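You operate a simulated robot arm through the tools that you are given. There is no shell and no other tool. Be economical: measure what you need, move in short steps, check, and stop when the job is done.

The job below is to be done with a simulated robot arm. You get a single attempt, and the scene is never put back.

TASK
Take the bundle of brown paper bags and leave it on the oak top of the refill unit. Take the big white scoop from the oak worktop of the bin wall and put it on top of the large flat steel pan. Put the blue cup with hanging eye in the deep cream tray. Put the white pleated paper cup on the oak worktop of the bin wall. Take the yellow tag on a peg on the glass top of the island and put it away on the top of the oak table. Take the green paper cup on the top of the packing table and put it away on the middle shelf with the blue edge. The order is free. Set down upright: green paper cup.

It is judged by the outcome, as a careful person would: the job done as asked, and still so three seconds after it is handed in. It fails if anything else is knocked over, pushed out of place, dropped, spilled or broken.

THE ROBOT
A 7-joint arm with a two-finger parallel gripper on a trunk, on a base that drives. Base frame: it is fixed to the floor where the robot stands at the start and does not move with it; the origin is under the middle of the robot, x ahead of it, y to its left, z up; the surface under the hand at the start is at about z = 800. Readings come in mm, degrees, newtons and seconds.
With the tool pointing down near the work surface it reaches from about 220 to 740 mm from the robot's upright axis, wherever it stands. Its first joint turns from -166.0 to 166.0 degrees. Places, roughly: big white scoop (19x8x15 cm) [600, -100, 800]; blue cup with hanging eye (8x9x20 cm) [700, 1300, 900]; bundle of brown paper bags (9x13x4 cm) [500, -200, 800]; deep cream tray (27x19x5 cm) [-2900, -1200, 900]; green paper cup (8x8x9 cm) [-2900, 1500, 900]; large flat steel pan (30x22x6 cm) [200, -3900, 1100]; middle shelf with the blue edge (65x26 cm) [800, -6180, 840]; oak top of the refill unit (124x22 cm) [620, 1080, 900]; oak worktop of the bin wall [600, 0, 800]; top of the oak table [-1100, 2400, 800]; white pleated paper cup (8x7x3 cm) [-1400, 1000, 800]; yellow tag on a peg (5x2x6 cm) [-1300, 400, 800]. Payload 1.57 kg.
Tool frame: the origin (TCP) lies between the finger pads and is the grasp point; the fingertips stand 30 mm ahead of it; z points along the fingers, y is the line along which they close. Largest opening 110 mm; finger width 24, thickness 12; the body of the gripper, 48 by 112 mm, starts 78 mm behind the TCP.
Orientation is that of the tool frame in the base frame, as a unit quaternion [x, y, z, w]. With the fingers straight down and closing along the base's y, the tool's x points along the base's -x, its y along +y and its z along -z.

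THE INTERFACE
- The arm moves only by the tool nudge_tool. Its argument "steps" is text: rows parted by semicolons, each of 7 numbers parted by spaces: the shift along the tool's x, y, z in mm, then the turn, a rotation vector about the tool's x, y, z in degrees, then the finger opening in mm, from 0 to 110. In form: dx dy dz wx wy wz hand; .... A call has 1 to 8 rows; each row shifts and turns the commanded pose from where the row before left it, along the tool's axes as they then stand. Rows are played at 5 a second. More than 50 mm and 8.6 degrees between two rows, or a gripper value outside its range, and nothing of the call is played. Where a pose cannot be reached the arm comes as near as it can. A force on the tool above 40 N (or 10 N above the force at the start of the call, whichever is more), or a blocked arm, ends the call early, and 0.2 s more pass. Each finger travels about 45 mm/s and halts on what it meets, pressing with about 22 N; the grip force reading is that of the motor and also rises with nothing between the fingers. The clock runs only during rows and for 0.2 s after the last one: add rows that do not move to give the fingers time. It gives the time, the measured TCP pose, the force on the tool (base axes), the opening and the grip force at its end, in the units of the frame above (readings bear some noise), with the torque about the TCP (base axes, N m) and any sound that the robot's microphone picked up, and new pictures: "views" is both (left out), scene, wrist or none.
- Cameras (640 x 400 px; columns grow to the right, rows downward): "scene" is now at [25.7, 137.3, 1502.9]; the picture's right is [-0.04, -1.00, 0.00], its down [-0.76, 0.03, -0.64] and it looks along [0.64, -0.03, -0.77] (base axes); focal length 281 px, centre (320, 200). "wrist" rides on the gripper at [70, 16, -141] in the tool frame; the picture's right is [-0.23, 0.97, 0.00], its down [-0.86, -0.20, -0.48] and it looks along [-0.47, -0.11, 0.88] (tool axes); focal length 222 px, centre (320, 200). There is no depth. A picture from a camera that has moved, and an enlarged one, comes with that camera's place and axes in the base frame and with its lens. The place of the scene camera against the robot may be out by one fixed shift of up to 25 mm in any direction.
- lift_body(by): slides the trunk up (or, below 0, down) by that many mm; the arm and the scene camera ride with it, the base frame stays. It gives what a move gives, with no picture.
- roll_base(legs): drives the robot by 1 to 6 legs, each [ahead, turn to the left] in mm and degrees, along the robot's own axes; the way and the turn of a leg run together, so that a leg with both is an arc; at most 1500 mm and 180 degrees a leg. The arm and the cameras ride along, it lands a little off, and it stops where it bumps. It gives what a move gives, and a new picture of the scene camera.
- turn_head(pan, tilt): turns the head with the scene camera to pan (to the left, within 155 degrees either way) and tilt (down, from -29 to 69), counted from straight ahead of the robot. It gives what a move gives, and a new picture of the scene camera.
- inspect(camera, box): a new picture of the part [left, top, right, bottom] of that camera's present view, enlarged. The clock stands still meanwhile.
- close_job(): hands the job in; it is judged then, once.

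Work in short steps. Places have to be worked out from the pictures, the camera data and where the tool is seen: move nearer, look again, correct. Check each grasp and each placing, and mend what went wrong. You have 186 turns and 260 pictures in all, those below and enlarged ones among them. Open the gripper and draw the arm clear of the work before you hand the job in, unless the task says otherwise; then end with one line.

The tools are called as name(argument=value, ...) on one line, values as JSON. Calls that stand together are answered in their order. nudge_tool: Moves the arm, as the interface text tells. Its arguments: {"type":"object","properties":{"steps":{"type":"string"},"views":{"type":"string","enum":["both","scene","wrist","none"]}},"required":["steps"]} The other tools are called the same way: lift_body (by) slides the trunk up or down; roll_base (legs) drives the base; turn_head (pan, tilt) turns the head that bears the scene camera; inspect (camera, box) takes an enlarged picture of a part of a camera's view; close_job () hands the job in.

At the start:

```text
time: 0.0
eef_pos: [460.5, -141.3, 1120.3]
tcp_rot: [0.0, 1.0, 0.0, 0.0]
wrist_force: [0.3, 1.0, 0.0]
moment: [-0.01, 0.0, 0.0]
finger_gap: 109.8
grip_force: 0.0
trunk travel left (down, up): [-450.0, 140.0]
robot x, y, heading: [1.6, -0.4, 0.0]
head pan, tilt: [-2.4, 49.9]
```

scene: 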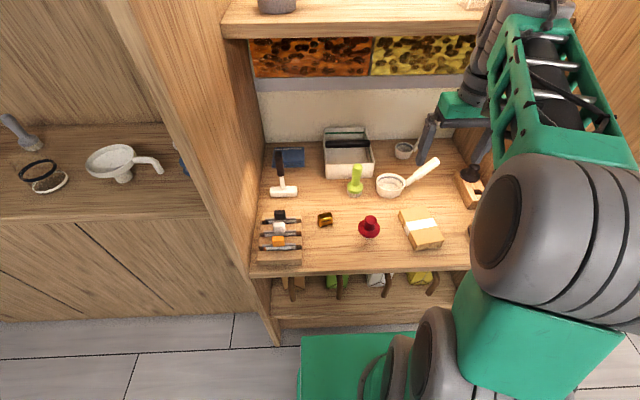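
wrist: 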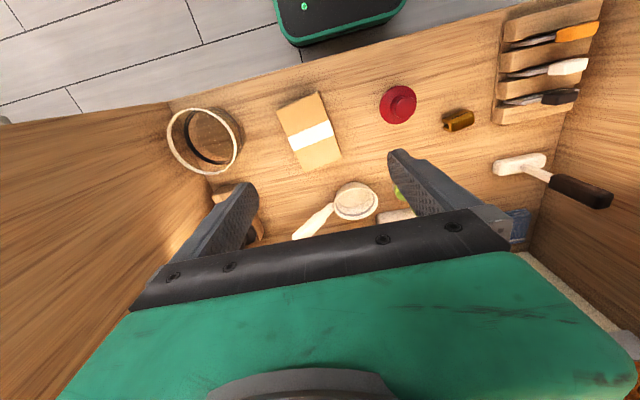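

The bundle sits near (478, -164), with its long side about 6° off x. I align the gripper over it and come part of the way down.

nudge_tool(steps="-17.5 -22.7 0 0 0 -6 110; 0 0 50 0 0 0 110; 0 0 50 0 0 0 110; 0 0 50 0 0 0 110; 0 0 40 0 0 0 110; 0 0 0 0 0 0 110", views="wrist")

turn_head(pan=90, tilt=35)

turn_head(pan=150, tilt=25)

turn_head(pan=-150, tilt=25)

turn_head(pan=-90, tilt=25)

```text
time: 1.4
eef_pos: [479.0, -166.1, 927.6]
tcp_rot: [-0.053, 0.999, 0.0, 0.0]
wrist_force: [0.7, 0.0, 0.5]
moment: [0.01, -0.01, -0.01]
finger_gap: 110.0
grip_force: 0.1
trunk travel left (down, up): [-450.0, 140.0]
robot x, y, heading: [-0.2, -2.2, 0.1]
head pan, tilt: [-2.4, 49.9]
camera wrist: at [407.0, -156.6, 1069.9], right [0.12, 0.99, 0.0], down [0.87, -0.11, 0.48], along [0.47, -0.06, -0.88], focal length 222 px, centre (320, 200)
```

wrist: 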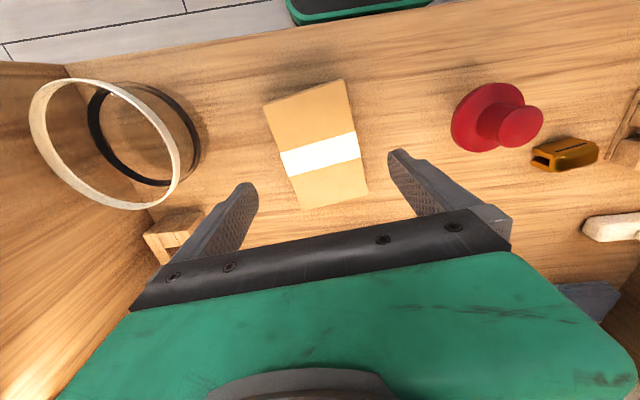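

```text
time: 3.1
eef_pos: [477.7, -164.7, 928.2]
tcp_rot: [-0.052, 0.999, 0.0, 0.0]
wrist_force: [-0.4, 0.4, -0.7]
moment: [-0.01, -0.03, -0.01]
finger_gap: 110.0
grip_force: 0.1
trunk travel left (down, up): [-450.0, 140.0]
robot x, y, heading: [-0.4, -0.1, -0.2]
head pan, tilt: [90.0, 35.0]
camera scene: at [-51.2, 228.6, 1524.5], right [1.0, 0.0, 0.0], down [0.0, -0.57, -0.82], along [0.0, 0.82, -0.57], focal length 281 px, centre (320, 200)
```

scene: 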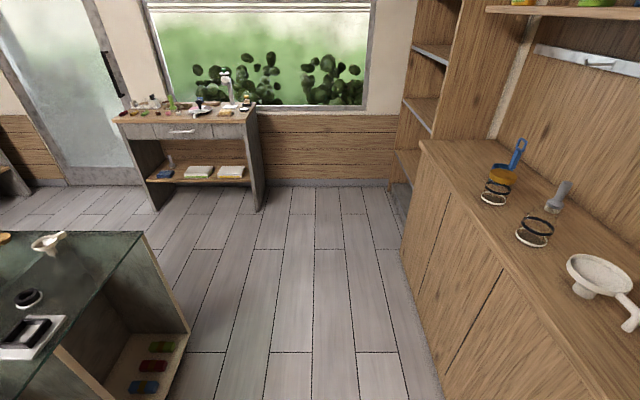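

```text
time: 4.4
eef_pos: [478.3, -166.3, 928.6]
tcp_rot: [-0.053, 0.999, 0.0, 0.001]
wrist_force: [-0.2, 0.5, -0.4]
moment: [-0.02, 0.03, 0.0]
finger_gap: 110.1
grip_force: 0.0
trunk travel left (down, up): [-450.0, 140.0]
robot x, y, heading: [0.6, 0.1, -0.3]
head pan, tilt: [150.0, 25.0]
camera scene: at [-131.0, 186.7, 1540.3], right [0.5, 0.87, 0.0], down [0.37, -0.21, -0.91], along [-0.78, 0.45, -0.42], focal length 281 px, centre (320, 200)
```

scene: 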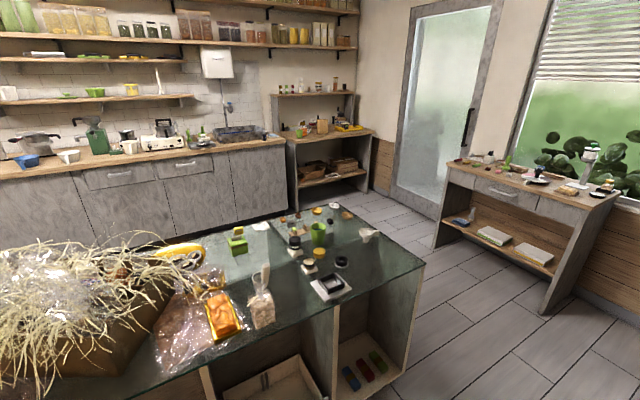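

```text
time: 8.5
eef_pos: [478.3, -165.3, 929.0]
tcp_rot: [-0.052, 0.999, 0.0, 0.0]
wrist_force: [-0.4, 0.3, -0.6]
moment: [0.02, -0.03, -0.03]
finger_gap: 110.1
grip_force: 0.1
trunk travel left (down, up): [-450.0, 140.0]
robot x, y, heading: [-2.3, -0.6, -0.2]
head pan, tilt: [-150.0, 25.0]
camera scene: at [-131.1, 94.5, 1540.3], right [-0.5, 0.87, 0.0], down [0.37, 0.21, -0.91], along [-0.78, -0.45, -0.42], focal length 281 px, centre (320, 200)
```

scene: 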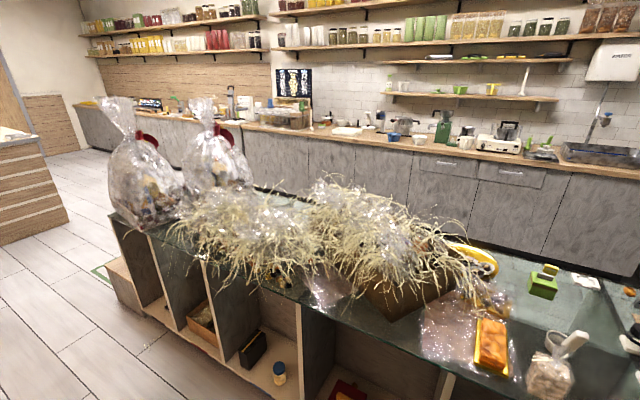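

```text
time: 9.8
eef_pos: [478.6, -165.8, 928.7]
tcp_rot: [-0.053, 0.999, 0.0, 0.001]
wrist_force: [-0.4, 0.2, -0.5]
moment: [-0.01, 0.01, -0.03]
finger_gap: 110.0
grip_force: 0.0
trunk travel left (down, up): [-450.0, 140.0]
robot x, y, heading: [-2.5, 1.0, 0.0]
head pan, tilt: [-90.0, 25.0]
camera scene: at [-51.4, 48.4, 1540.3], right [-1.0, 0.0, 0.0], down [0.0, 0.42, -0.91], along [0.0, -0.91, -0.42], focal length 281 px, centre (320, 200)
```

scene: 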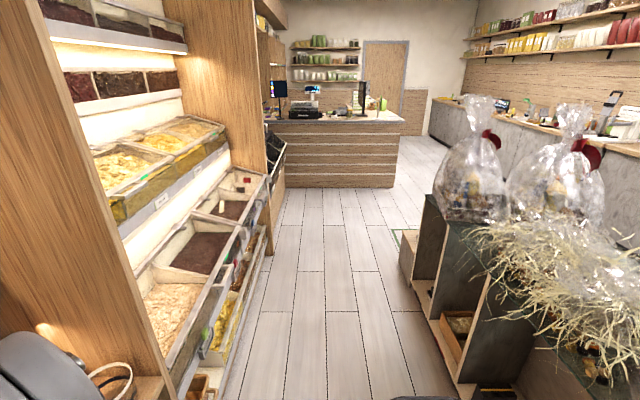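

The gripper is centred over the bundle. I go straight down to about z = 834 and close.

nudge_tool(steps="6 0 40 0 0 -2 110; 0 0 40 0 0 0 110; 0 0 14 0 0 0 110; 0 0 0 0 0 0 60; 0 0 0 0 0 0 60; 0 0 0 0 0 0 60; 0 0 0 0 0 0 60", views="wrist")

```text
time: 11.4
eef_pos: [472.0, -165.5, 835.7]
tcp_rot: [-0.07, 0.998, 0.0, 0.0]
wrist_force: [0.2, -0.7, 0.2]
moment: [0.02, 0.05, 0.0]
finger_gap: 83.7
grip_force: 21.9
trunk travel left (down, up): [-450.0, 140.0]
robot x, y, heading: [-1.3, -1.7, 0.0]
head pan, tilt: [-90.0, 25.0]
camera wrist: at [400.9, -159.2, 977.7], right [0.09, 1.0, 0.0], down [0.87, -0.08, 0.48], along [0.48, -0.04, -0.88], focal length 222 px, centre (320, 200)
```

wrist: 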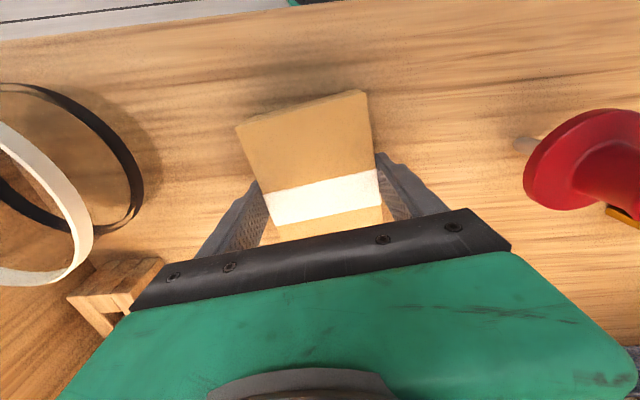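

Gripped at 84 mm. I lift clear and then draw the arm back toward the robot.

nudge_tool(steps="0 0 -40 0 0 0 60; 0 0 -50 0 0 0 60; 0 0 -50 0 0 0 60; 0 0 -50 0 0 0 60; 0 0 -50 0 0 0 60; 50 0 -20 0 0 0 60; 50 0 0 0 0 0 60; 50 0 0 0 0 0 60", views="wrist")

turn_head(pan=60, tilt=40)

```text
refused: row 6 steps farther than a row can; nothing moved
```

```text
time: 13.7
eef_pos: [473.6, -165.1, 836.5]
tcp_rot: [-0.07, 0.998, 0.0, 0.0]
wrist_force: [-0.6, 0.4, -0.5]
moment: [-0.03, -0.01, 0.0]
finger_gap: 83.5
grip_force: 21.7
trunk travel left (down, up): [-450.0, 140.0]
robot x, y, heading: [-2.4, -2.0, 0.1]
head pan, tilt: [60.0, 40.0]
camera scene: at [-8.6, 214.1, 1517.0], right [0.87, -0.5, 0.0], down [-0.32, -0.56, -0.77], along [0.38, 0.66, -0.64], focal length 281 px, centre (320, 200)
```

scene: 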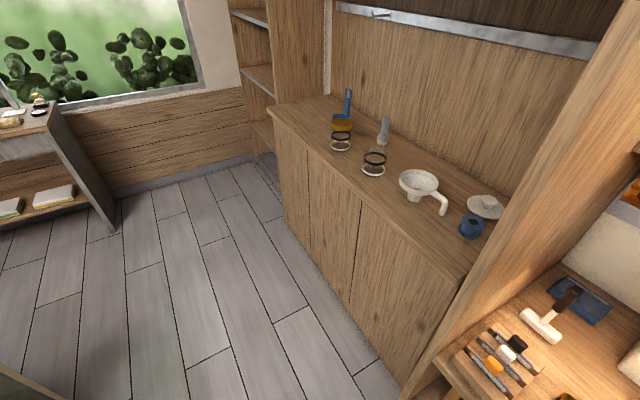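

A diagonal step was too long, so I split it: lift first, then draw back.

nudge_tool(steps="0 0 -40 0 0 0 60; 0 0 -50 0 0 0 60; 0 0 -50 0 0 0 60; 0 0 -50 0 0 0 60; 0 0 -50 0 0 0 60; 0 0 -40 0 0 0 60; 50 0 0 0 0 0 60; 50 0 0 0 0 0 60", views="none")

nudge_tool(steps="50 0 0 0 0 0 60; 40 0 0 0 0 0 60; 0 0 0 0 0 0 60", views="wrist")

turn_head(pan=0, tilt=69)

```text
time: 15.5
eef_pos: [373.1, -179.4, 1118.3]
tcp_rot: [-0.07, 0.998, 0.001, 0.001]
wrist_force: [0.6, -0.6, -1.7]
moment: [0.0, -0.02, -0.01]
finger_gap: 83.6
grip_force: 21.7
trunk travel left (down, up): [-450.0, 140.0]
robot x, y, heading: [2.3, -1.3, -0.1]
head pan, tilt: [60.0, 40.0]
```

```text
time: 16.3
eef_pos: [282.2, -191.2, 1116.5]
tcp_rot: [-0.069, 0.998, 0.001, 0.0]
wrist_force: [-0.7, 0.1, -2.0]
moment: [0.02, 0.01, 0.03]
finger_gap: 83.4
grip_force: 22.2
trunk travel left (down, up): [-450.0, 140.0]
robot x, y, heading: [1.3, 0.8, 0.0]
head pan, tilt: [60.0, 40.0]
camera wrist: at [211.1, -185.2, 1257.4], right [0.09, 1.0, 0.0], down [0.87, -0.08, 0.48], along [0.48, -0.04, -0.88], focal length 222 px, centre (320, 200)
```

wrist: 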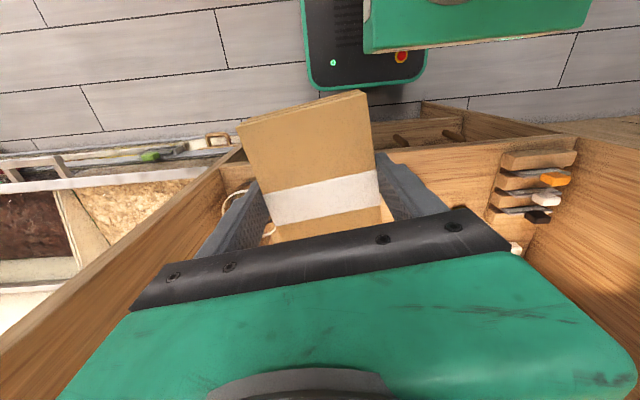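

```text
time: 17.6
eef_pos: [282.3, -191.4, 1116.3]
tcp_rot: [-0.07, 0.998, 0.0, 0.0]
wrist_force: [-0.4, -0.2, -1.5]
moment: [-0.01, 0.01, -0.01]
finger_gap: 83.6
grip_force: 22.1
trunk travel left (down, up): [-450.0, 140.0]
robot x, y, heading: [0.9, 1.9, 0.2]
head pan, tilt: [0.0, 68.8]
camera scene: at [4.7, 140.6, 1480.8], right [0.0, -1.0, 0.0], down [-0.93, 0.0, -0.36], along [0.36, 0.0, -0.93], focal length 281 px, centre (320, 200)
```

scene: 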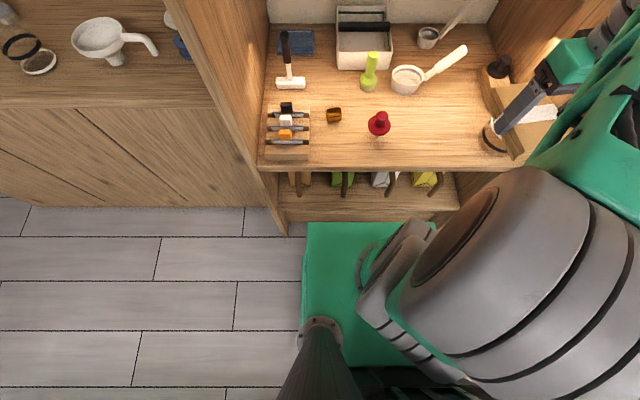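

The aisle is free: the island's face is at about x = -735 and the bin wall's at about 360. I back up, go left to y ≈ 1450, and face the refill unit again.

roll_base(legs=[[-190, 0], [0, 90], [1430, 0], [0, -90], [150, 0]])

turn_head(pan=0, tilt=50)

```text
time: 34.6
eef_pos: [237.6, 1266.4, 1116.6]
tcp_rot: [-0.077, 0.997, 0.0, 0.0]
wrist_force: [-0.9, 0.2, -2.1]
moment: [-0.01, -0.02, -0.03]
finger_gap: 83.6
grip_force: 21.6
trunk travel left (down, up): [-450.0, 140.0]
robot x, y, heading: [-44.8, 1455.1, 0.8]
head pan, tilt: [0.0, 68.8]
camera scene: at [-45.8, 1594.4, 1480.8], right [0.01, -1.0, 0.0], down [-0.93, -0.01, -0.36], along [0.36, 0.01, -0.93], focal length 281 px, centre (320, 200)
```

scene: 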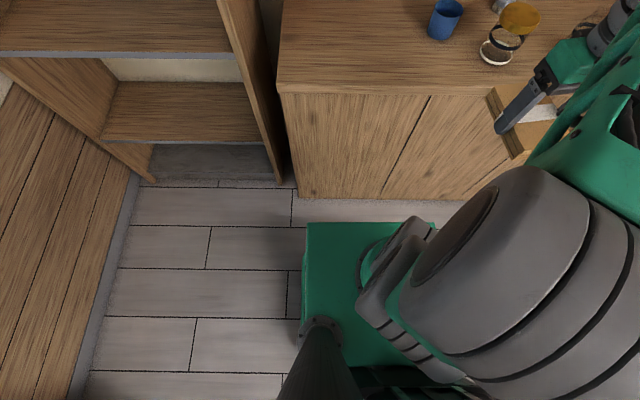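

```text
time: 35.4
eef_pos: [237.7, 1267.2, 1115.3]
tcp_rot: [-0.078, 0.997, 0.001, 0.0]
wrist_force: [0.9, 0.1, -1.8]
moment: [0.02, -0.01, 0.01]
finger_gap: 83.6
grip_force: 22.4
trunk travel left (down, up): [-450.0, 140.0]
robot x, y, heading: [-45.8, 1453.7, 0.5]
head pan, tilt: [0.0, 50.0]
camera scene: at [-25.0, 1594.7, 1502.7], right [0.01, -1.0, 0.0], down [-0.77, -0.01, -0.64], along [0.64, 0.01, -0.77], focal length 281 px, centre (320, 200)
```

scene: 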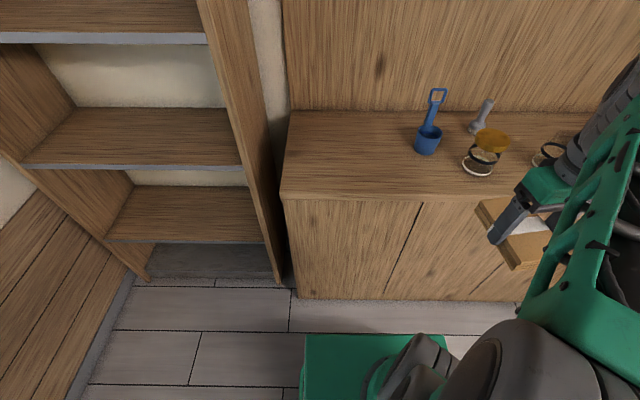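

I'm in front of the refill unit, and the left end (y 1400–1680) is clear. I roll 75 mm closer and swing the bundle over that spot.

roll_base(legs=[[75, 0]])

nudge_tool(steps="-39 23 0 0 0 0 60; -39 23 0 0 0 0 60; -39 23 0 0 0 0 60; -39 23 0 0 0 0 60; -39 23 0 0 0 0 60; -39 23 0 0 0 0 60; -39 23 0 0 0 0 60; -39 23 0 0 0 0 60", views="both")

```text
time: 36.5
eef_pos: [313.8, 1269.0, 1114.8]
tcp_rot: [-0.078, 0.997, -0.001, -0.001]
wrist_force: [0.0, -0.9, -1.4]
moment: [0.04, 0.0, -0.01]
finger_gap: 83.4
grip_force: 22.0
trunk travel left (down, up): [-450.0, 140.0]
robot x, y, heading: [29.9, 1451.6, 1.0]
head pan, tilt: [0.0, 50.0]
camera scene: at [51.3, 1595.8, 1502.8], right [0.02, -1.0, 0.0], down [-0.77, -0.01, -0.64], along [0.64, 0.01, -0.77], focal length 281 px, centre (320, 200)
```

scene: 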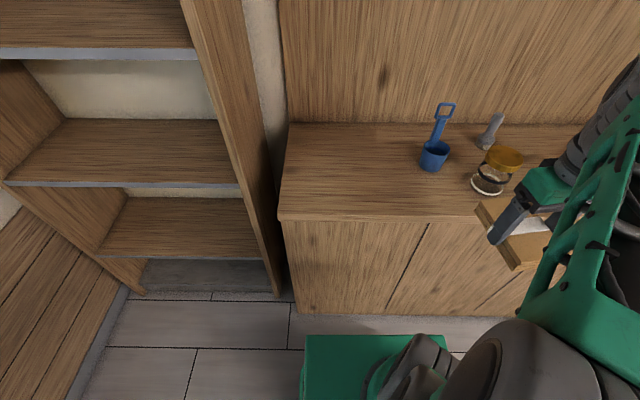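

```text
time: 38.3
eef_pos: [596.1, 1500.1, 1112.8]
tcp_rot: [-0.077, 0.997, -0.001, 0.0]
wrist_force: [0.4, -0.3, -1.9]
moment: [0.0, 0.02, 0.01]
finger_gap: 83.3
grip_force: 21.7
trunk travel left (down, up): [-450.0, 140.0]
robot x, y, heading: [24.3, 1454.8, 1.3]
head pan, tilt: [0.0, 50.0]
camera scene: at [51.5, 1596.2, 1502.7], right [0.02, -1.0, 0.0], down [-0.77, -0.01, -0.64], along [0.64, 0.01, -0.77], focal length 281 px, centre (320, 200)
camera wrist: at [524.8, 1505.0, 1255.2], right [0.07, 1.0, 0.0], down [0.88, -0.07, 0.48], along [0.48, -0.04, -0.88], focal length 222 px, centre (320, 200)
```

scene: 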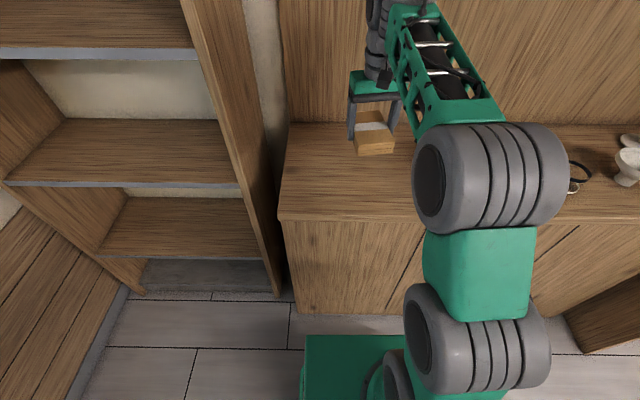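
wrist: 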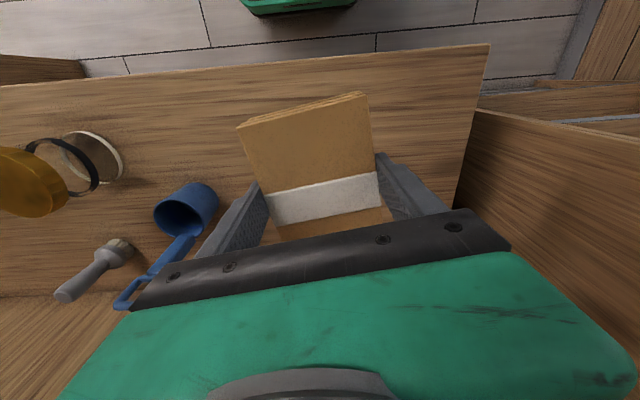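

The spot under the bundle is free, so I go down to just above the top.

nudge_tool(steps="0 0 45 0 0 0 60; 0 0 45 0 0 0 60; 0 0 45 0 0 0 60; 0 0 30 0 0 0 60; 0 0 4 0 0 0 60; 0 0 4 0 0 0 60; 0 0 0 0 0 0 60", views="wrist")

```text
time: 39.9
eef_pos: [591.9, 1498.3, 943.6]
tcp_rot: [-0.077, 0.997, -0.001, 0.0]
wrist_force: [0.0, -0.8, -1.6]
moment: [0.03, -0.01, 0.01]
finger_gap: 83.7
grip_force: 22.4
trunk travel left (down, up): [-450.0, 140.0]
robot x, y, heading: [28.7, 1450.4, 0.9]
head pan, tilt: [0.0, 50.0]
camera wrist: at [521.0, 1503.0, 1085.1], right [0.07, 1.0, 0.0], down [0.88, -0.07, 0.48], along [0.48, -0.04, -0.88], focal length 222 px, centre (320, 200)
```

wrist: 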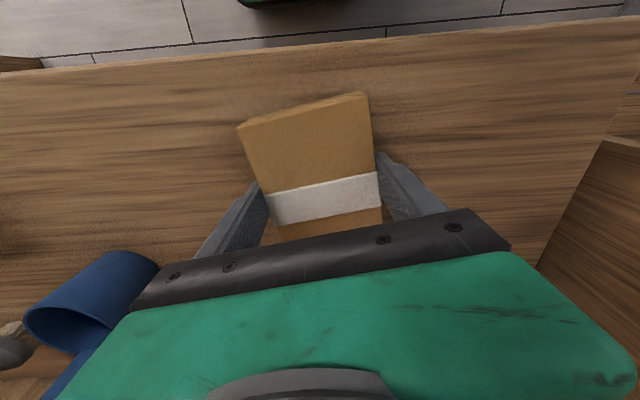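

No contact yet, so I creep down in 2 mm steps and watch for the touch.

nudge_tool(steps="0 0 2 0 0 0 60; 0 0 2 0 0 0 60; 0 0 2 0 0 0 60; 0 0 0 0 0 0 60", views="none")

nudge_tool(steps="0 0 2 0 0 0 60; 0 0 0 0 0 0 60", views="none")

```text
time: 40.9
eef_pos: [592.8, 1499.2, 937.3]
tcp_rot: [-0.078, 0.997, 0.0, 0.0]
wrist_force: [0.1, 0.6, -2.2]
moment: [0.03, -0.03, 0.03]
finger_gap: 83.7
grip_force: 22.0
trunk travel left (down, up): [-450.0, 140.0]
robot x, y, heading: [26.4, 1456.1, 1.0]
head pan, tilt: [0.0, 50.0]
```

```text
time: 41.5
eef_pos: [593.6, 1497.6, 935.8]
tcp_rot: [-0.077, 0.997, -0.001, 0.001]
wrist_force: [-0.1, 0.0, 2.2]
moment: [-0.13, -0.22, -0.02]
finger_gap: 83.5
grip_force: 21.7
trunk travel left (down, up): [-450.0, 140.0]
robot x, y, heading: [28.1, 1456.6, 0.9]
head pan, tilt: [0.0, 50.0]
```

It has touched down (the force flipped sign). I release and rise.

nudge_tool(steps="0 0 0 0 0 0 90; 0 0 0 0 0 0 108; 0 0 0 0 0 0 108; 0 0 -40 0 0 0 108; 0 0 -50 0 0 0 108; 0 0 -50 0 0 0 108; 0 0 -50 0 0 0 108; 0 0 0 0 0 0 108", views="wrist")

```text
time: 43.3
eef_pos: [594.3, 1498.4, 1123.9]
tcp_rot: [-0.078, 0.997, 0.0, -0.001]
wrist_force: [0.2, -0.1, -0.2]
moment: [0.0, -0.01, -0.03]
finger_gap: 107.9
grip_force: 0.0
trunk travel left (down, up): [-450.0, 140.0]
robot x, y, heading: [28.3, 1451.8, 0.8]
head pan, tilt: [0.0, 50.0]
camera wrist: at [522.4, 1504.0, 1266.3], right [0.07, 1.0, 0.0], down [0.88, -0.06, 0.48], along [0.48, -0.04, -0.88], focal length 222 px, centre (320, 200)
```

wrist: 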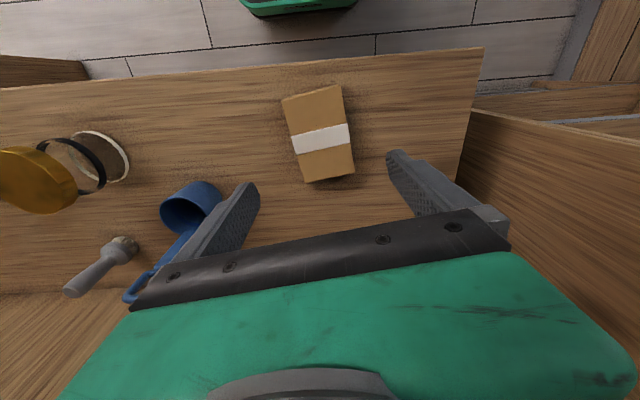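

The bundle is well placed. Next is the blue cup, so I look closer at its handle.

inspect(camera="wrist", box=[60, 130, 300, 320])

nudge_tool(steps="40 0 -30 0 0 0 108; 40 0 -30 0 0 0 108; 40 0 0 0 0 0 108; 40 0 0 0 0 0 108; 0 0 0 0 0 0 108", views="both")

```text
2.11 times, centred on (180, 225) of wrist
camera zoom: at [522.4, 1504.0, 1266.3], right [0.07, 1.0, 0.0], down [0.88, -0.06, 0.48], along [0.48, -0.04, -0.88], focal length 468 px, centre (615, 147)
```

zoom: 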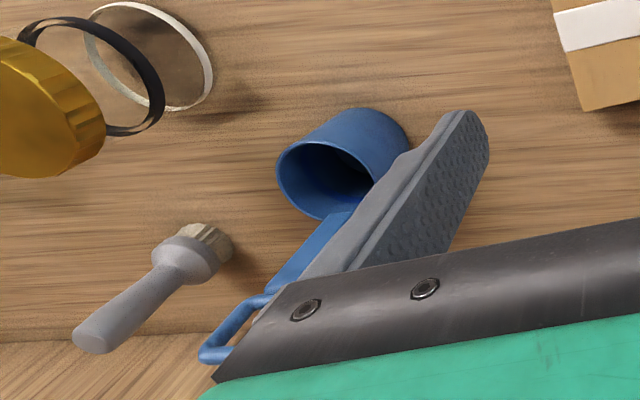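

```text
time: 44.5
eef_pos: [434.9, 1473.2, 1182.9]
tcp_rot: [-0.078, 0.997, 0.0, 0.001]
wrist_force: [-0.2, 0.1, 0.0]
moment: [0.01, -0.06, -0.02]
finger_gap: 107.9
grip_force: 0.0
trunk travel left (down, up): [-450.0, 140.0]
robot x, y, heading: [31.4, 1458.0, 0.6]
head pan, tilt: [0.0, 50.0]
camera scene: at [50.6, 1595.9, 1502.8], right [0.02, -1.0, 0.0], down [-0.77, -0.01, -0.64], along [0.64, 0.01, -0.77], focal length 281 px, centre (320, 200)
camera wrist: at [362.6, 1479.3, 1323.9], right [0.07, 1.0, 0.0], down [0.88, -0.07, 0.48], along [0.48, -0.04, -0.88], focal length 222 px, centre (320, 200)
```

scene: 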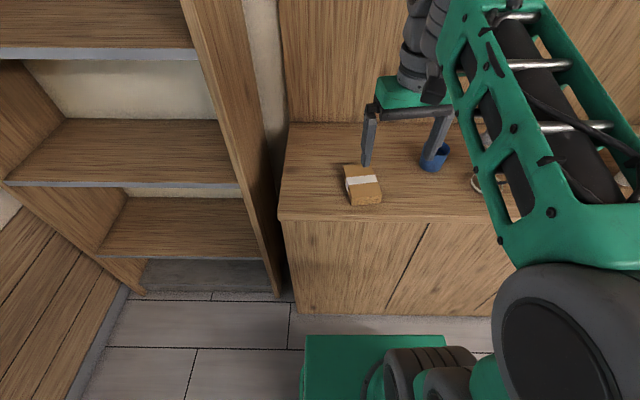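
wrist: 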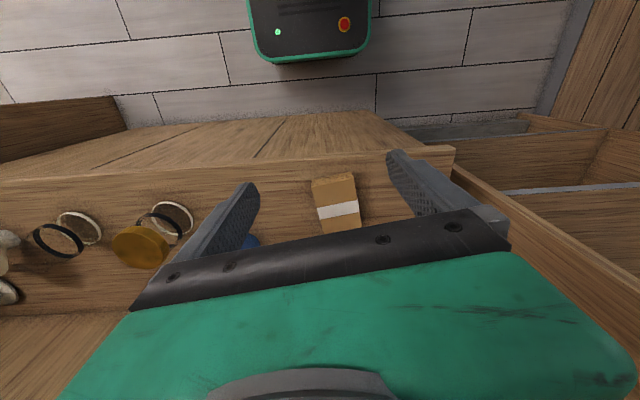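

The bundle is resting cleanly. I move over the cup, high up, to look at the handle from above.

nudge_tool(steps="-27 -41 0 0 0 0 108; -27 -41 0 0 0 0 108; -27 -41 0 0 0 0 108; -27 -41 0 0 0 0 108; -27 -41 -10 0 0 0 108; 0 0 -20 0 0 8 108; 0 0 0 0 0 0 108", views="both")

```text
time: 46.1
eef_pos: [600.3, 1293.0, 1214.8]
tcp_rot: [-0.008, 1.0, -0.001, 0.002]
wrist_force: [6.1, -10.8, -16.5]
moment: [1.24, -0.34, 0.79]
finger_gap: 108.1
grip_force: 0.0
trunk travel left (down, up): [-450.0, 140.0]
robot x, y, heading: [27.6, 1454.3, 1.0]
head pan, tilt: [0.0, 50.0]
camera scene: at [50.6, 1596.2, 1502.7], right [0.02, -1.0, 0.0], down [-0.77, -0.01, -0.64], along [0.64, 0.01, -0.77], focal length 281 px, centre (320, 200)
camera wrist: at [528.7, 1308.0, 1355.4], right [0.21, 0.98, 0.0], down [0.86, -0.19, 0.48], along [0.47, -0.1, -0.88], focal length 222 px, centre (320, 200)
```

scene: 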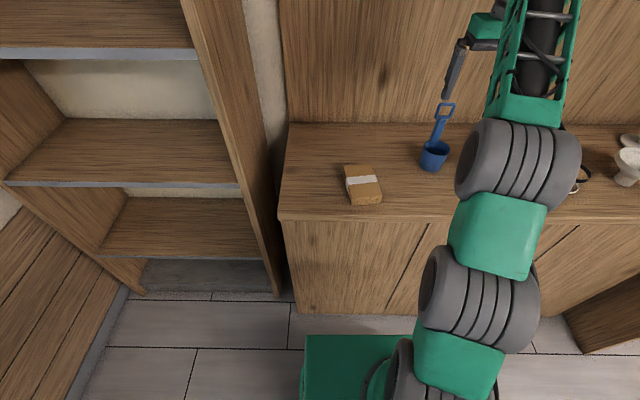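
wrist: 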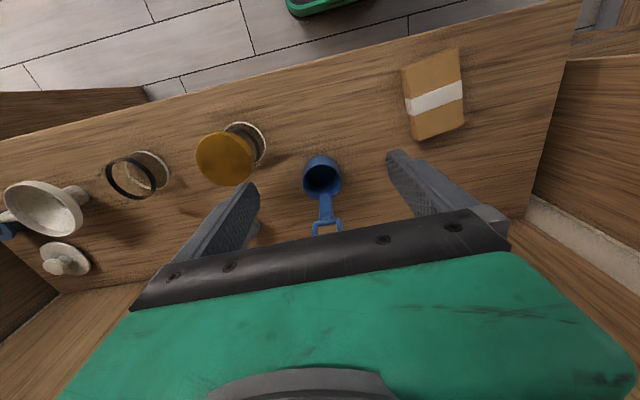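

The force reads 16 N, unexpectedly. I check whether it lasts before moving on.

nudge_tool(steps="0 0 0 0 0 0 108", views="none")

turn_head(pan=-15, tilt=15)

```text
time: 46.5
eef_pos: [599.2, 1292.2, 1213.2]
tcp_rot: [-0.007, 1.0, 0.0, -0.001]
wrist_force: [8.9, -4.9, -17.8]
moment: [0.31, -0.1, 0.25]
finger_gap: 108.0
grip_force: 0.1
trunk travel left (down, up): [-450.0, 140.0]
robot x, y, heading: [27.9, 1457.7, 0.9]
head pan, tilt: [0.0, 50.0]
```

```text
time: 47.5
eef_pos: [598.1, 1292.2, 1214.4]
tcp_rot: [-0.007, 1.0, -0.001, 0.001]
wrist_force: [11.0, -0.4, -18.1]
moment: [-0.52, 0.16, -0.29]
finger_gap: 108.2
grip_force: 0.1
trunk travel left (down, up): [-450.0, 140.0]
robot x, y, heading: [32.8, 1455.8, 0.9]
head pan, tilt: [-15.0, 15.0]
camera scene: at [64.5, 1572.0, 1556.4], right [-0.24, -0.97, 0.0], down [-0.25, 0.06, -0.97], along [0.94, -0.24, -0.26], focal length 281 px, centre (320, 200)
```

scene: 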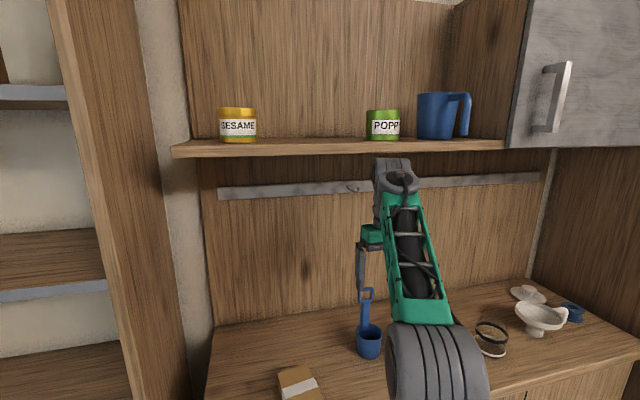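

The top of the wrist is touching the underside of the shelf above. I lower at once.

nudge_tool(steps="0 0 15 0 0 0 108; 0 0 20 0 0 0 108; 0 0 0 0 0 0 108", views="both")

```text
time: 48.3
eef_pos: [599.1, 1291.1, 1178.9]
tcp_rot: [-0.008, 1.0, -0.001, 0.0]
wrist_force: [-0.5, -0.7, -0.2]
moment: [0.01, -0.01, -0.02]
finger_gap: 108.0
grip_force: 0.0
trunk travel left (down, up): [-450.0, 140.0]
robot x, y, heading: [27.2, 1451.9, 1.0]
head pan, tilt: [-15.0, 15.0]
camera scene: at [64.6, 1571.9, 1556.5], right [-0.24, -0.97, 0.0], down [-0.25, 0.06, -0.97], along [0.94, -0.24, -0.26], focal length 281 px, centre (320, 200)
camera wrist: at [529.3, 1306.5, 1319.4], right [0.21, 0.98, 0.0], down [0.86, -0.19, 0.48], along [0.47, -0.1, -0.88], focal length 222 px, centre (320, 200)
```

scene: 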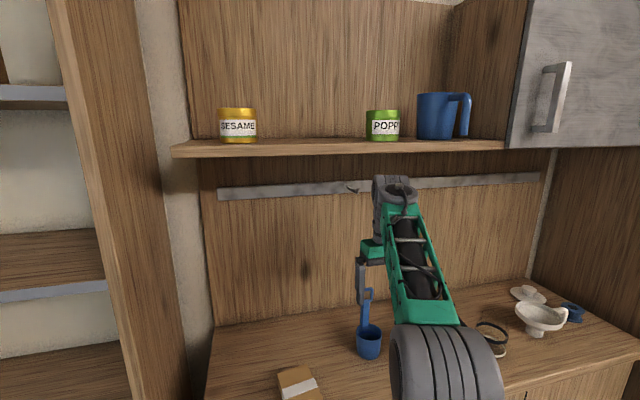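
wrist: 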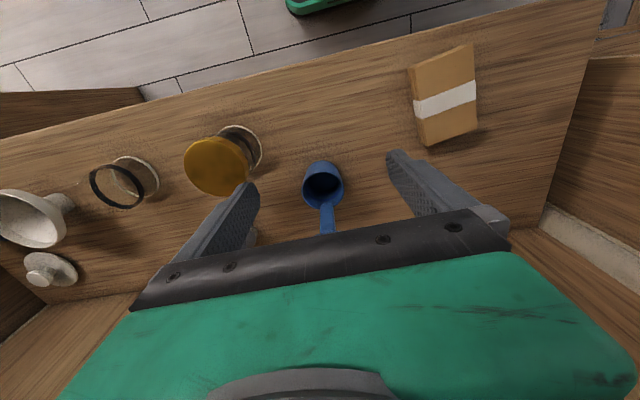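

Nothing on the shelf moved and the force is back to zero. The handle stands at about (715, 1281), so I lower a little and slide over it.

nudge_tool(steps="0 0 30 0 0 0 108; -40 -3 0 0 0 0 108; -40 -3 0 0 0 0 108; -36 -3 0 0 0 0 108; 0 0 0 0 0 0 108", views="both")

inspect(camera="scene", box=[300, 200, 460, 380])

```text
time: 49.5
eef_pos: [674.3, 1297.2, 1122.6]
tcp_rot: [-0.008, 1.0, -0.001, 0.0]
wrist_force: [-0.2, 0.2, 0.1]
moment: [-0.01, 0.01, -0.03]
finger_gap: 108.4
grip_force: 0.1
out of reach, approached as far as the arm can: row 3, 4
trunk travel left (down, up): [-450.0, 140.0]
robot x, y, heading: [26.4, 1454.6, 0.8]
head pan, tilt: [-15.0, 15.0]
camera scene: at [64.6, 1572.0, 1556.5], right [-0.24, -0.97, 0.0], down [-0.25, 0.06, -0.97], along [0.94, -0.24, -0.26], focal length 281 px, centre (320, 200)
camera wrist: at [604.7, 1310.7, 1264.7], right [0.21, 0.98, 0.0], down [0.86, -0.19, 0.48], along [0.47, -0.1, -0.88], focal length 222 px, centre (320, 200)
```

scene: 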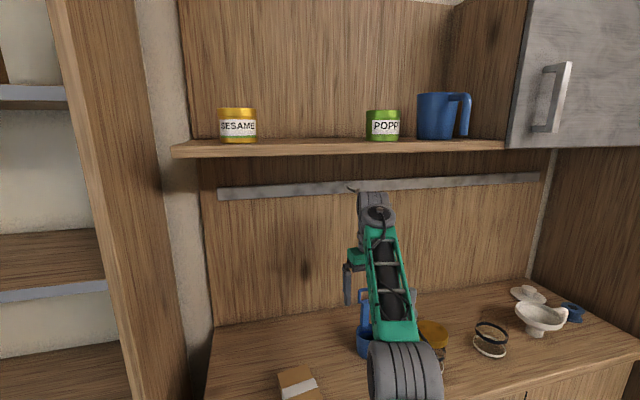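
wrist: 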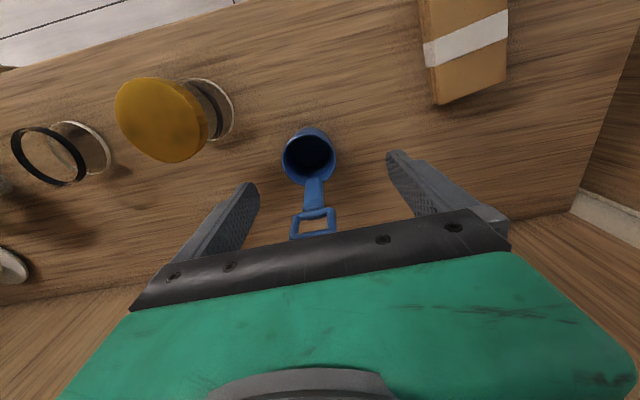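

```text
2.22 times, centred on (380, 290) of scene
camera zoom: at [64.6, 1572.0, 1556.5], right [-0.24, -0.97, 0.0], down [-0.25, 0.06, -0.97], along [0.94, -0.24, -0.26], focal length 625 px, centre (187, 0)
```

zoom: 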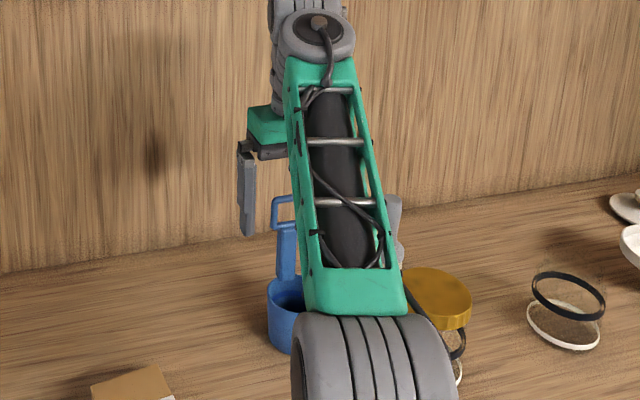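

The far point was out of reach, so I roll the base 45 mm closer. The fingers already straddle the handle in y, and I go up a little first.

nudge_tool(steps="30 0 -15 0 0 0 108; 20 0 0 0 0 0 108; 0 0 0 0 0 0 108", views="none")

roll_base(legs=[[50, 0]])

```text
time: 49.8
eef_pos: [669.9, 1295.6, 1145.6]
tcp_rot: [-0.007, 1.0, -0.006, 0.024]
wrist_force: [8.8, -2.2, -13.2]
moment: [-0.04, 0.1, -0.04]
finger_gap: 108.1
grip_force: 0.3
trunk travel left (down, up): [-450.0, 140.0]
robot x, y, heading: [27.9, 1454.5, 0.8]
head pan, tilt: [-15.0, 15.0]
stopped in row 1: the force on the tool passed its limit at 56 N (the readings are from after the stop); the commanded pose is now the measured one
```

```text
time: 50.7
eef_pos: [720.0, 1295.9, 1149.1]
tcp_rot: [-0.007, 1.0, -0.006, 0.025]
wrist_force: [14.4, -3.4, -21.0]
moment: [-0.08, 0.07, -0.04]
finger_gap: 108.1
grip_force: 0.1
trunk travel left (down, up): [-450.0, 140.0]
robot x, y, heading: [76.9, 1453.6, 1.1]
head pan, tilt: [-15.0, 15.0]
camera scene: at [114.7, 1572.8, 1556.5], right [-0.24, -0.97, 0.0], down [-0.25, 0.06, -0.97], along [0.94, -0.23, -0.26], focal length 281 px, centre (320, 200)
```

scene: 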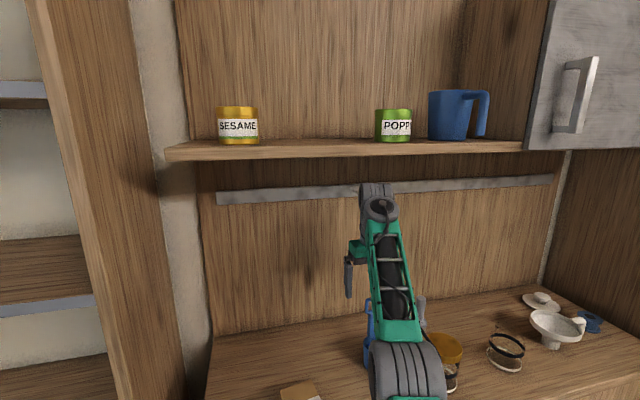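

A force remains on the tool (pressing down), so I lower gently and see whether it goes away.

nudge_tool(steps="0 -5 10 0 0 0 108; 0 -5 10 0 0 0 108; 0 0 0 0 0 0 108", views="both")

inspect(camera="scene", box=[280, 140, 480, 400])

```text
time: 51.5
eef_pos: [721.8, 1286.0, 1129.3]
tcp_rot: [-0.007, 1.0, -0.007, 0.025]
wrist_force: [1.1, -0.2, 0.0]
moment: [0.01, -0.05, -0.03]
finger_gap: 108.0
grip_force: 0.2
trunk travel left (down, up): [-450.0, 140.0]
robot x, y, heading: [78.1, 1455.2, 1.1]
head pan, tilt: [-15.0, 15.0]
camera scene: at [114.3, 1572.7, 1556.5], right [-0.24, -0.97, 0.0], down [-0.25, 0.06, -0.97], along [0.94, -0.23, -0.26], focal length 281 px, centre (320, 200)
camera wrist: at [644.5, 1302.3, 1266.6], right [0.21, 0.98, 0.0], down [0.83, -0.18, 0.52], along [0.51, -0.11, -0.85], focal length 222 px, centre (320, 200)
```

scene: 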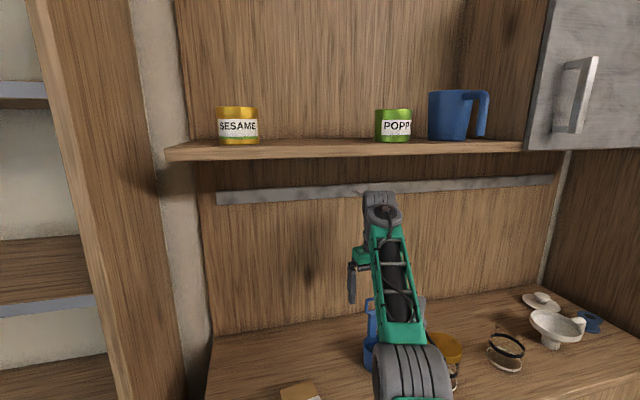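
wrist: 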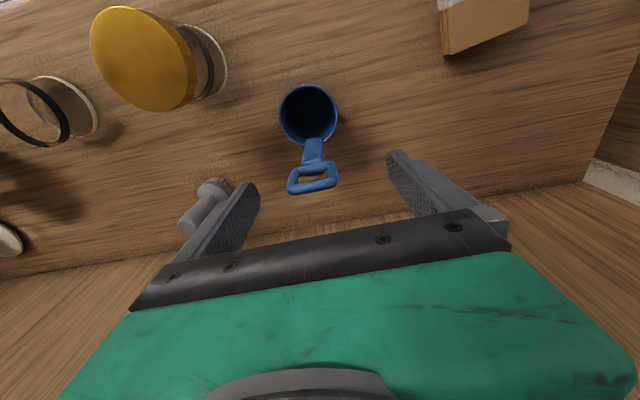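

```text
1.54 times, centred on (380, 270) of scene
camera zoom: at [114.3, 1572.7, 1556.5], right [-0.24, -0.97, 0.0], down [-0.25, 0.06, -0.97], along [0.94, -0.23, -0.26], focal length 433 px, centre (228, 92)
```

zoom: 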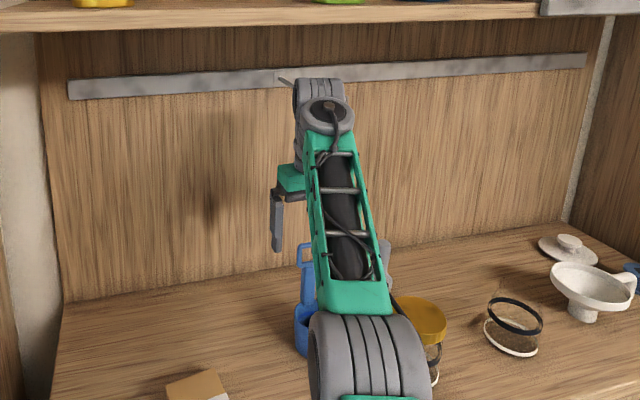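

The force is gone and the loop is between the fingers, at about (725, 1279). I level the tool, shift 7 mm and lower onto the loop.

nudge_tool(steps="-2 -7 10 0 2.9 0 108; 0 0 25 0 0 0 108; 0 0 20 0 0 0 108; 0 0 0 0 0 0 108", views="wrist")

```text
time: 52.5
eef_pos: [723.6, 1278.2, 1073.6]
tcp_rot: [-0.007, 1.0, -0.006, 0.0]
wrist_force: [0.4, 0.1, 0.2]
moment: [0.02, 0.02, -0.02]
finger_gap: 108.1
grip_force: 0.1
trunk travel left (down, up): [-450.0, 140.0]
robot x, y, heading: [78.3, 1456.1, 0.9]
head pan, tilt: [-15.0, 15.0]
camera wrist: at [653.7, 1295.6, 1215.8], right [0.21, 0.98, -0.01], down [0.86, -0.18, 0.48], along [0.47, -0.11, -0.88], focal length 222 px, centre (320, 200)
```

wrist: 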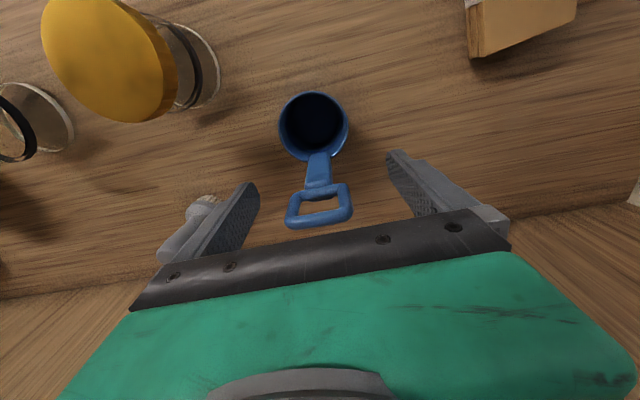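

The loop is centred between the fingers. I close on it.

nudge_tool(steps="-3 -1 -3 0 0 0 70; 0 0 0 0 0 0 40; 0 0 0 0 0 0 15; 0 0 0 0 0 0 15; 0 0 0 0 0 0 15; 0 0 0 0 0 0 15", views="wrist")

```text
time: 53.9
eef_pos: [728.6, 1277.2, 1077.5]
tcp_rot: [-0.007, 1.0, -0.008, 0.0]
wrist_force: [-0.4, 0.3, 0.1]
moment: [0.05, 0.06, -0.01]
finger_gap: 49.6
grip_force: 21.8
trunk travel left (down, up): [-450.0, 140.0]
robot x, y, heading: [77.3, 1457.8, 1.0]
head pan, tilt: [-15.0, 15.0]
camera wrist: at [656.8, 1294.5, 1219.4], right [0.21, 0.98, -0.01], down [0.86, -0.18, 0.48], along [0.47, -0.12, -0.88], focal length 222 px, centre (320, 200)
```

wrist: 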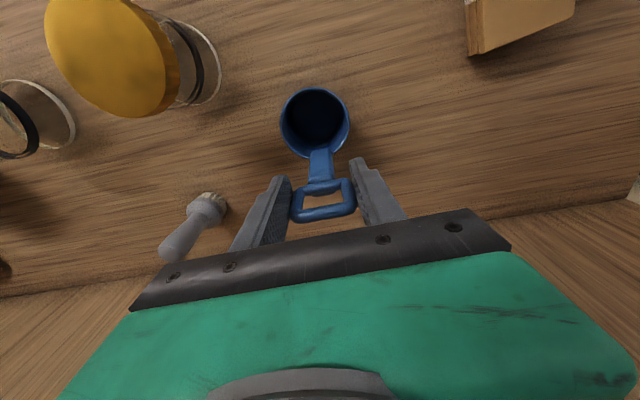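

The loop is held, 50 mm wide. I lift 35 mm and draw the arm straight back.

nudge_tool(steps="0 0 -20 0 0 0 15; 0 0 -15 0 0 0 15; 0 0 0 0 0 0 15; 45 0 0 0 0 0 15; 45 0 0 0 0 0 15; 45 0 0 0 0 0 15; 45 0 0 0 0 0 15; 0 0 0 0 0 0 15", views="both")

```text
time: 55.7
eef_pos: [547.5, 1275.2, 1108.3]
tcp_rot: [-0.007, 1.0, -0.006, 0.001]
wrist_force: [0.0, 0.7, -0.8]
moment: [0.0, -0.01, -0.01]
finger_gap: 49.3
grip_force: 21.7
trunk travel left (down, up): [-450.0, 140.0]
robot x, y, heading: [76.0, 1457.1, 0.8]
head pan, tilt: [-15.0, 15.0]
camera scene: at [114.0, 1572.7, 1556.5], right [-0.24, -0.97, 0.0], down [-0.25, 0.06, -0.97], along [0.94, -0.23, -0.26], focal length 281 px, centre (320, 200)
camera wrist: at [476.3, 1292.4, 1250.1], right [0.21, 0.98, -0.01], down [0.86, -0.18, 0.48], along [0.47, -0.11, -0.88], focal length 222 px, centre (320, 200)
```

scene: 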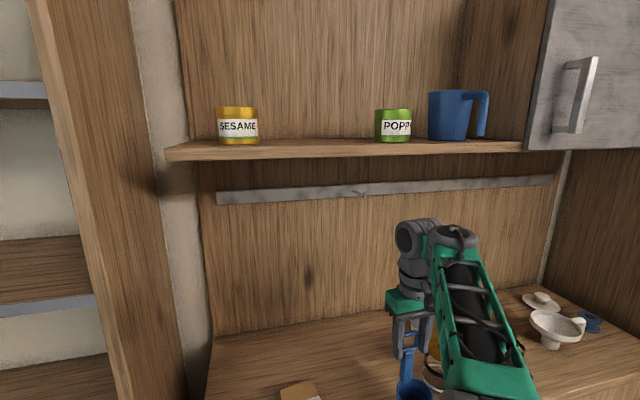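
wrist: 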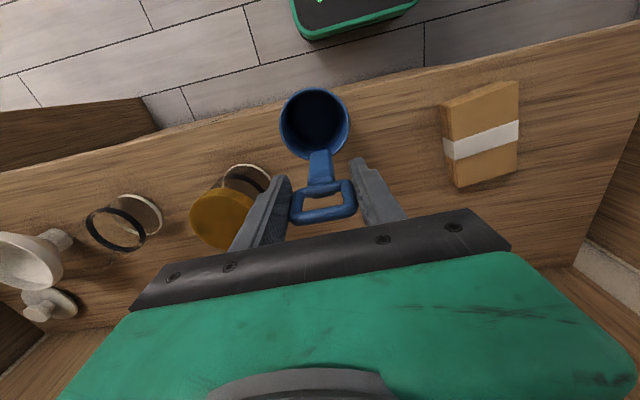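

The cup hangs upright and secure. I tuck the arm, raise the trunk and head for the back counter around the left end of the island.

nudge_tool(steps="45 0 0 0 0 0 15; 45 0 0 0 0 0 15; 45 0 0 0 0 0 15; 45 0 0 0 0 0 15; 0 0 0 0 0 0 15", views="none")

lift_body(by=100)

turn_head(pan=0, tilt=35)

roll_base(legs=[[-220, 0], [0, 90], [150, 0], [0, 90]])

```text
time: 56.9
eef_pos: [366.6, 1272.7, 1110.6]
tcp_rot: [-0.007, 1.0, -0.006, -0.001]
wrist_force: [-0.5, -0.4, -0.7]
moment: [0.01, -0.02, -0.04]
finger_gap: 49.1
grip_force: 22.3
trunk travel left (down, up): [-450.0, 140.0]
robot x, y, heading: [76.0, 1456.3, 1.2]
head pan, tilt: [-15.0, 15.0]
```

```text
time: 58.2
eef_pos: [366.0, 1273.4, 1209.9]
tcp_rot: [-0.007, 1.0, -0.007, 0.0]
wrist_force: [0.6, -0.3, -0.1]
moment: [0.01, -0.04, -0.01]
finger_gap: 49.3
grip_force: 22.3
trunk travel left (down, up): [-550.0, 40.0]
robot x, y, heading: [75.2, 1456.6, 0.8]
head pan, tilt: [-15.0, 15.0]
```

```text
time: 59.1
eef_pos: [367.3, 1273.1, 1210.6]
tcp_rot: [-0.007, 1.0, -0.007, 0.0]
wrist_force: [0.7, 0.6, -0.7]
moment: [0.0, -0.01, 0.0]
finger_gap: 49.4
grip_force: 21.8
trunk travel left (down, up): [-550.0, 40.0]
robot x, y, heading: [76.6, 1454.1, 1.1]
head pan, tilt: [0.0, 35.0]
camera scene: at [111.7, 1596.9, 1624.6], right [0.02, -1.0, 0.0], down [-0.57, -0.01, -0.82], along [0.82, 0.01, -0.57], focal length 281 px, centre (320, 200)
```

scene: 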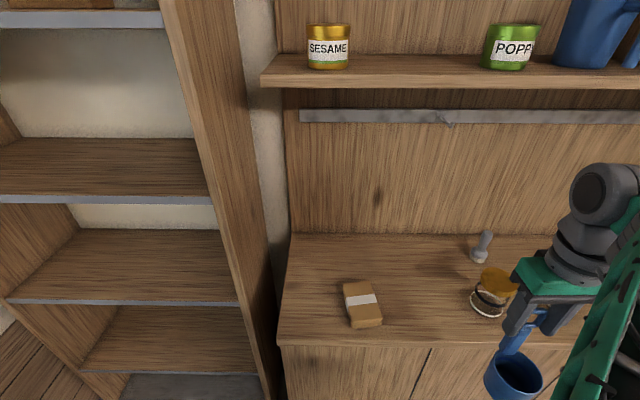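

```text
time: 69.5
eef_pos: [-443.9, 1772.5, 1209.5]
tcp_rot: [1.0, 0.027, 0.0, -0.007]
wrist_force: [-0.3, 0.1, -1.8]
moment: [0.01, -0.01, -0.02]
finger_gap: 49.3
grip_force: 22.3
trunk travel left (down, up): [-550.0, 40.0]
robot x, y, heading: [-150.3, 1599.7, -176.8]
head pan, tilt: [0.0, 35.0]
camera scene: at [-158.5, 1431.1, 1624.5], right [-0.06, 1.0, 0.0], down [0.57, 0.03, -0.82], along [-0.82, -0.05, -0.57], focal length 281 px, centre (320, 200)
```

scene: 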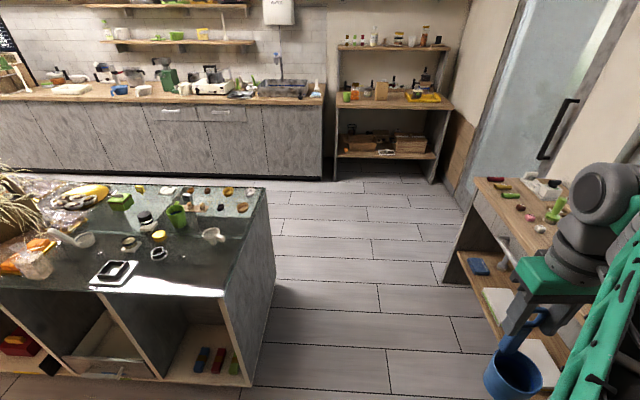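

The corridor between the island and the oak table is free. I correct the heading, drive on to the back aisle and turn down it.

roll_base(legs=[[0, -3.2], [900, 0], [890, 0], [0, 90]])

```text
time: 82.7
eef_pos: [-2125.1, 1302.2, 1209.2]
tcp_rot: [0.707, 0.707, -0.004, -0.004]
wrist_force: [0.5, 0.1, -0.7]
moment: [-0.03, -0.01, 0.0]
finger_gap: 49.4
grip_force: 22.1
trunk travel left (down, up): [-550.0, 40.0]
robot x, y, heading: [-1939.8, 1591.3, -89.7]
head pan, tilt: [0.0, 35.0]
camera scene: at [-1774.5, 1549.3, 1624.5], right [-1.0, 0.0, 0.0], down [0.0, 0.57, -0.82], along [0.0, -0.82, -0.57], focal length 281 px, centre (320, 200)
```

scene: 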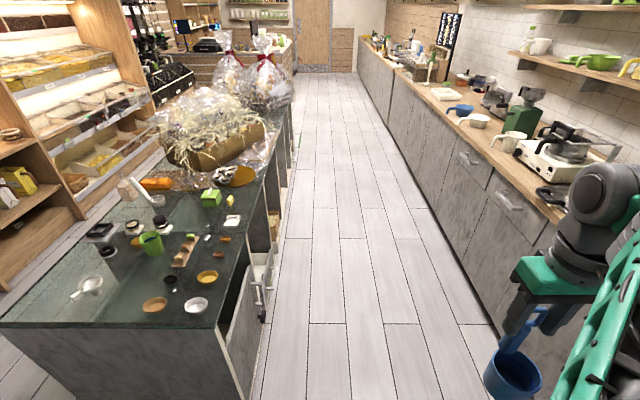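

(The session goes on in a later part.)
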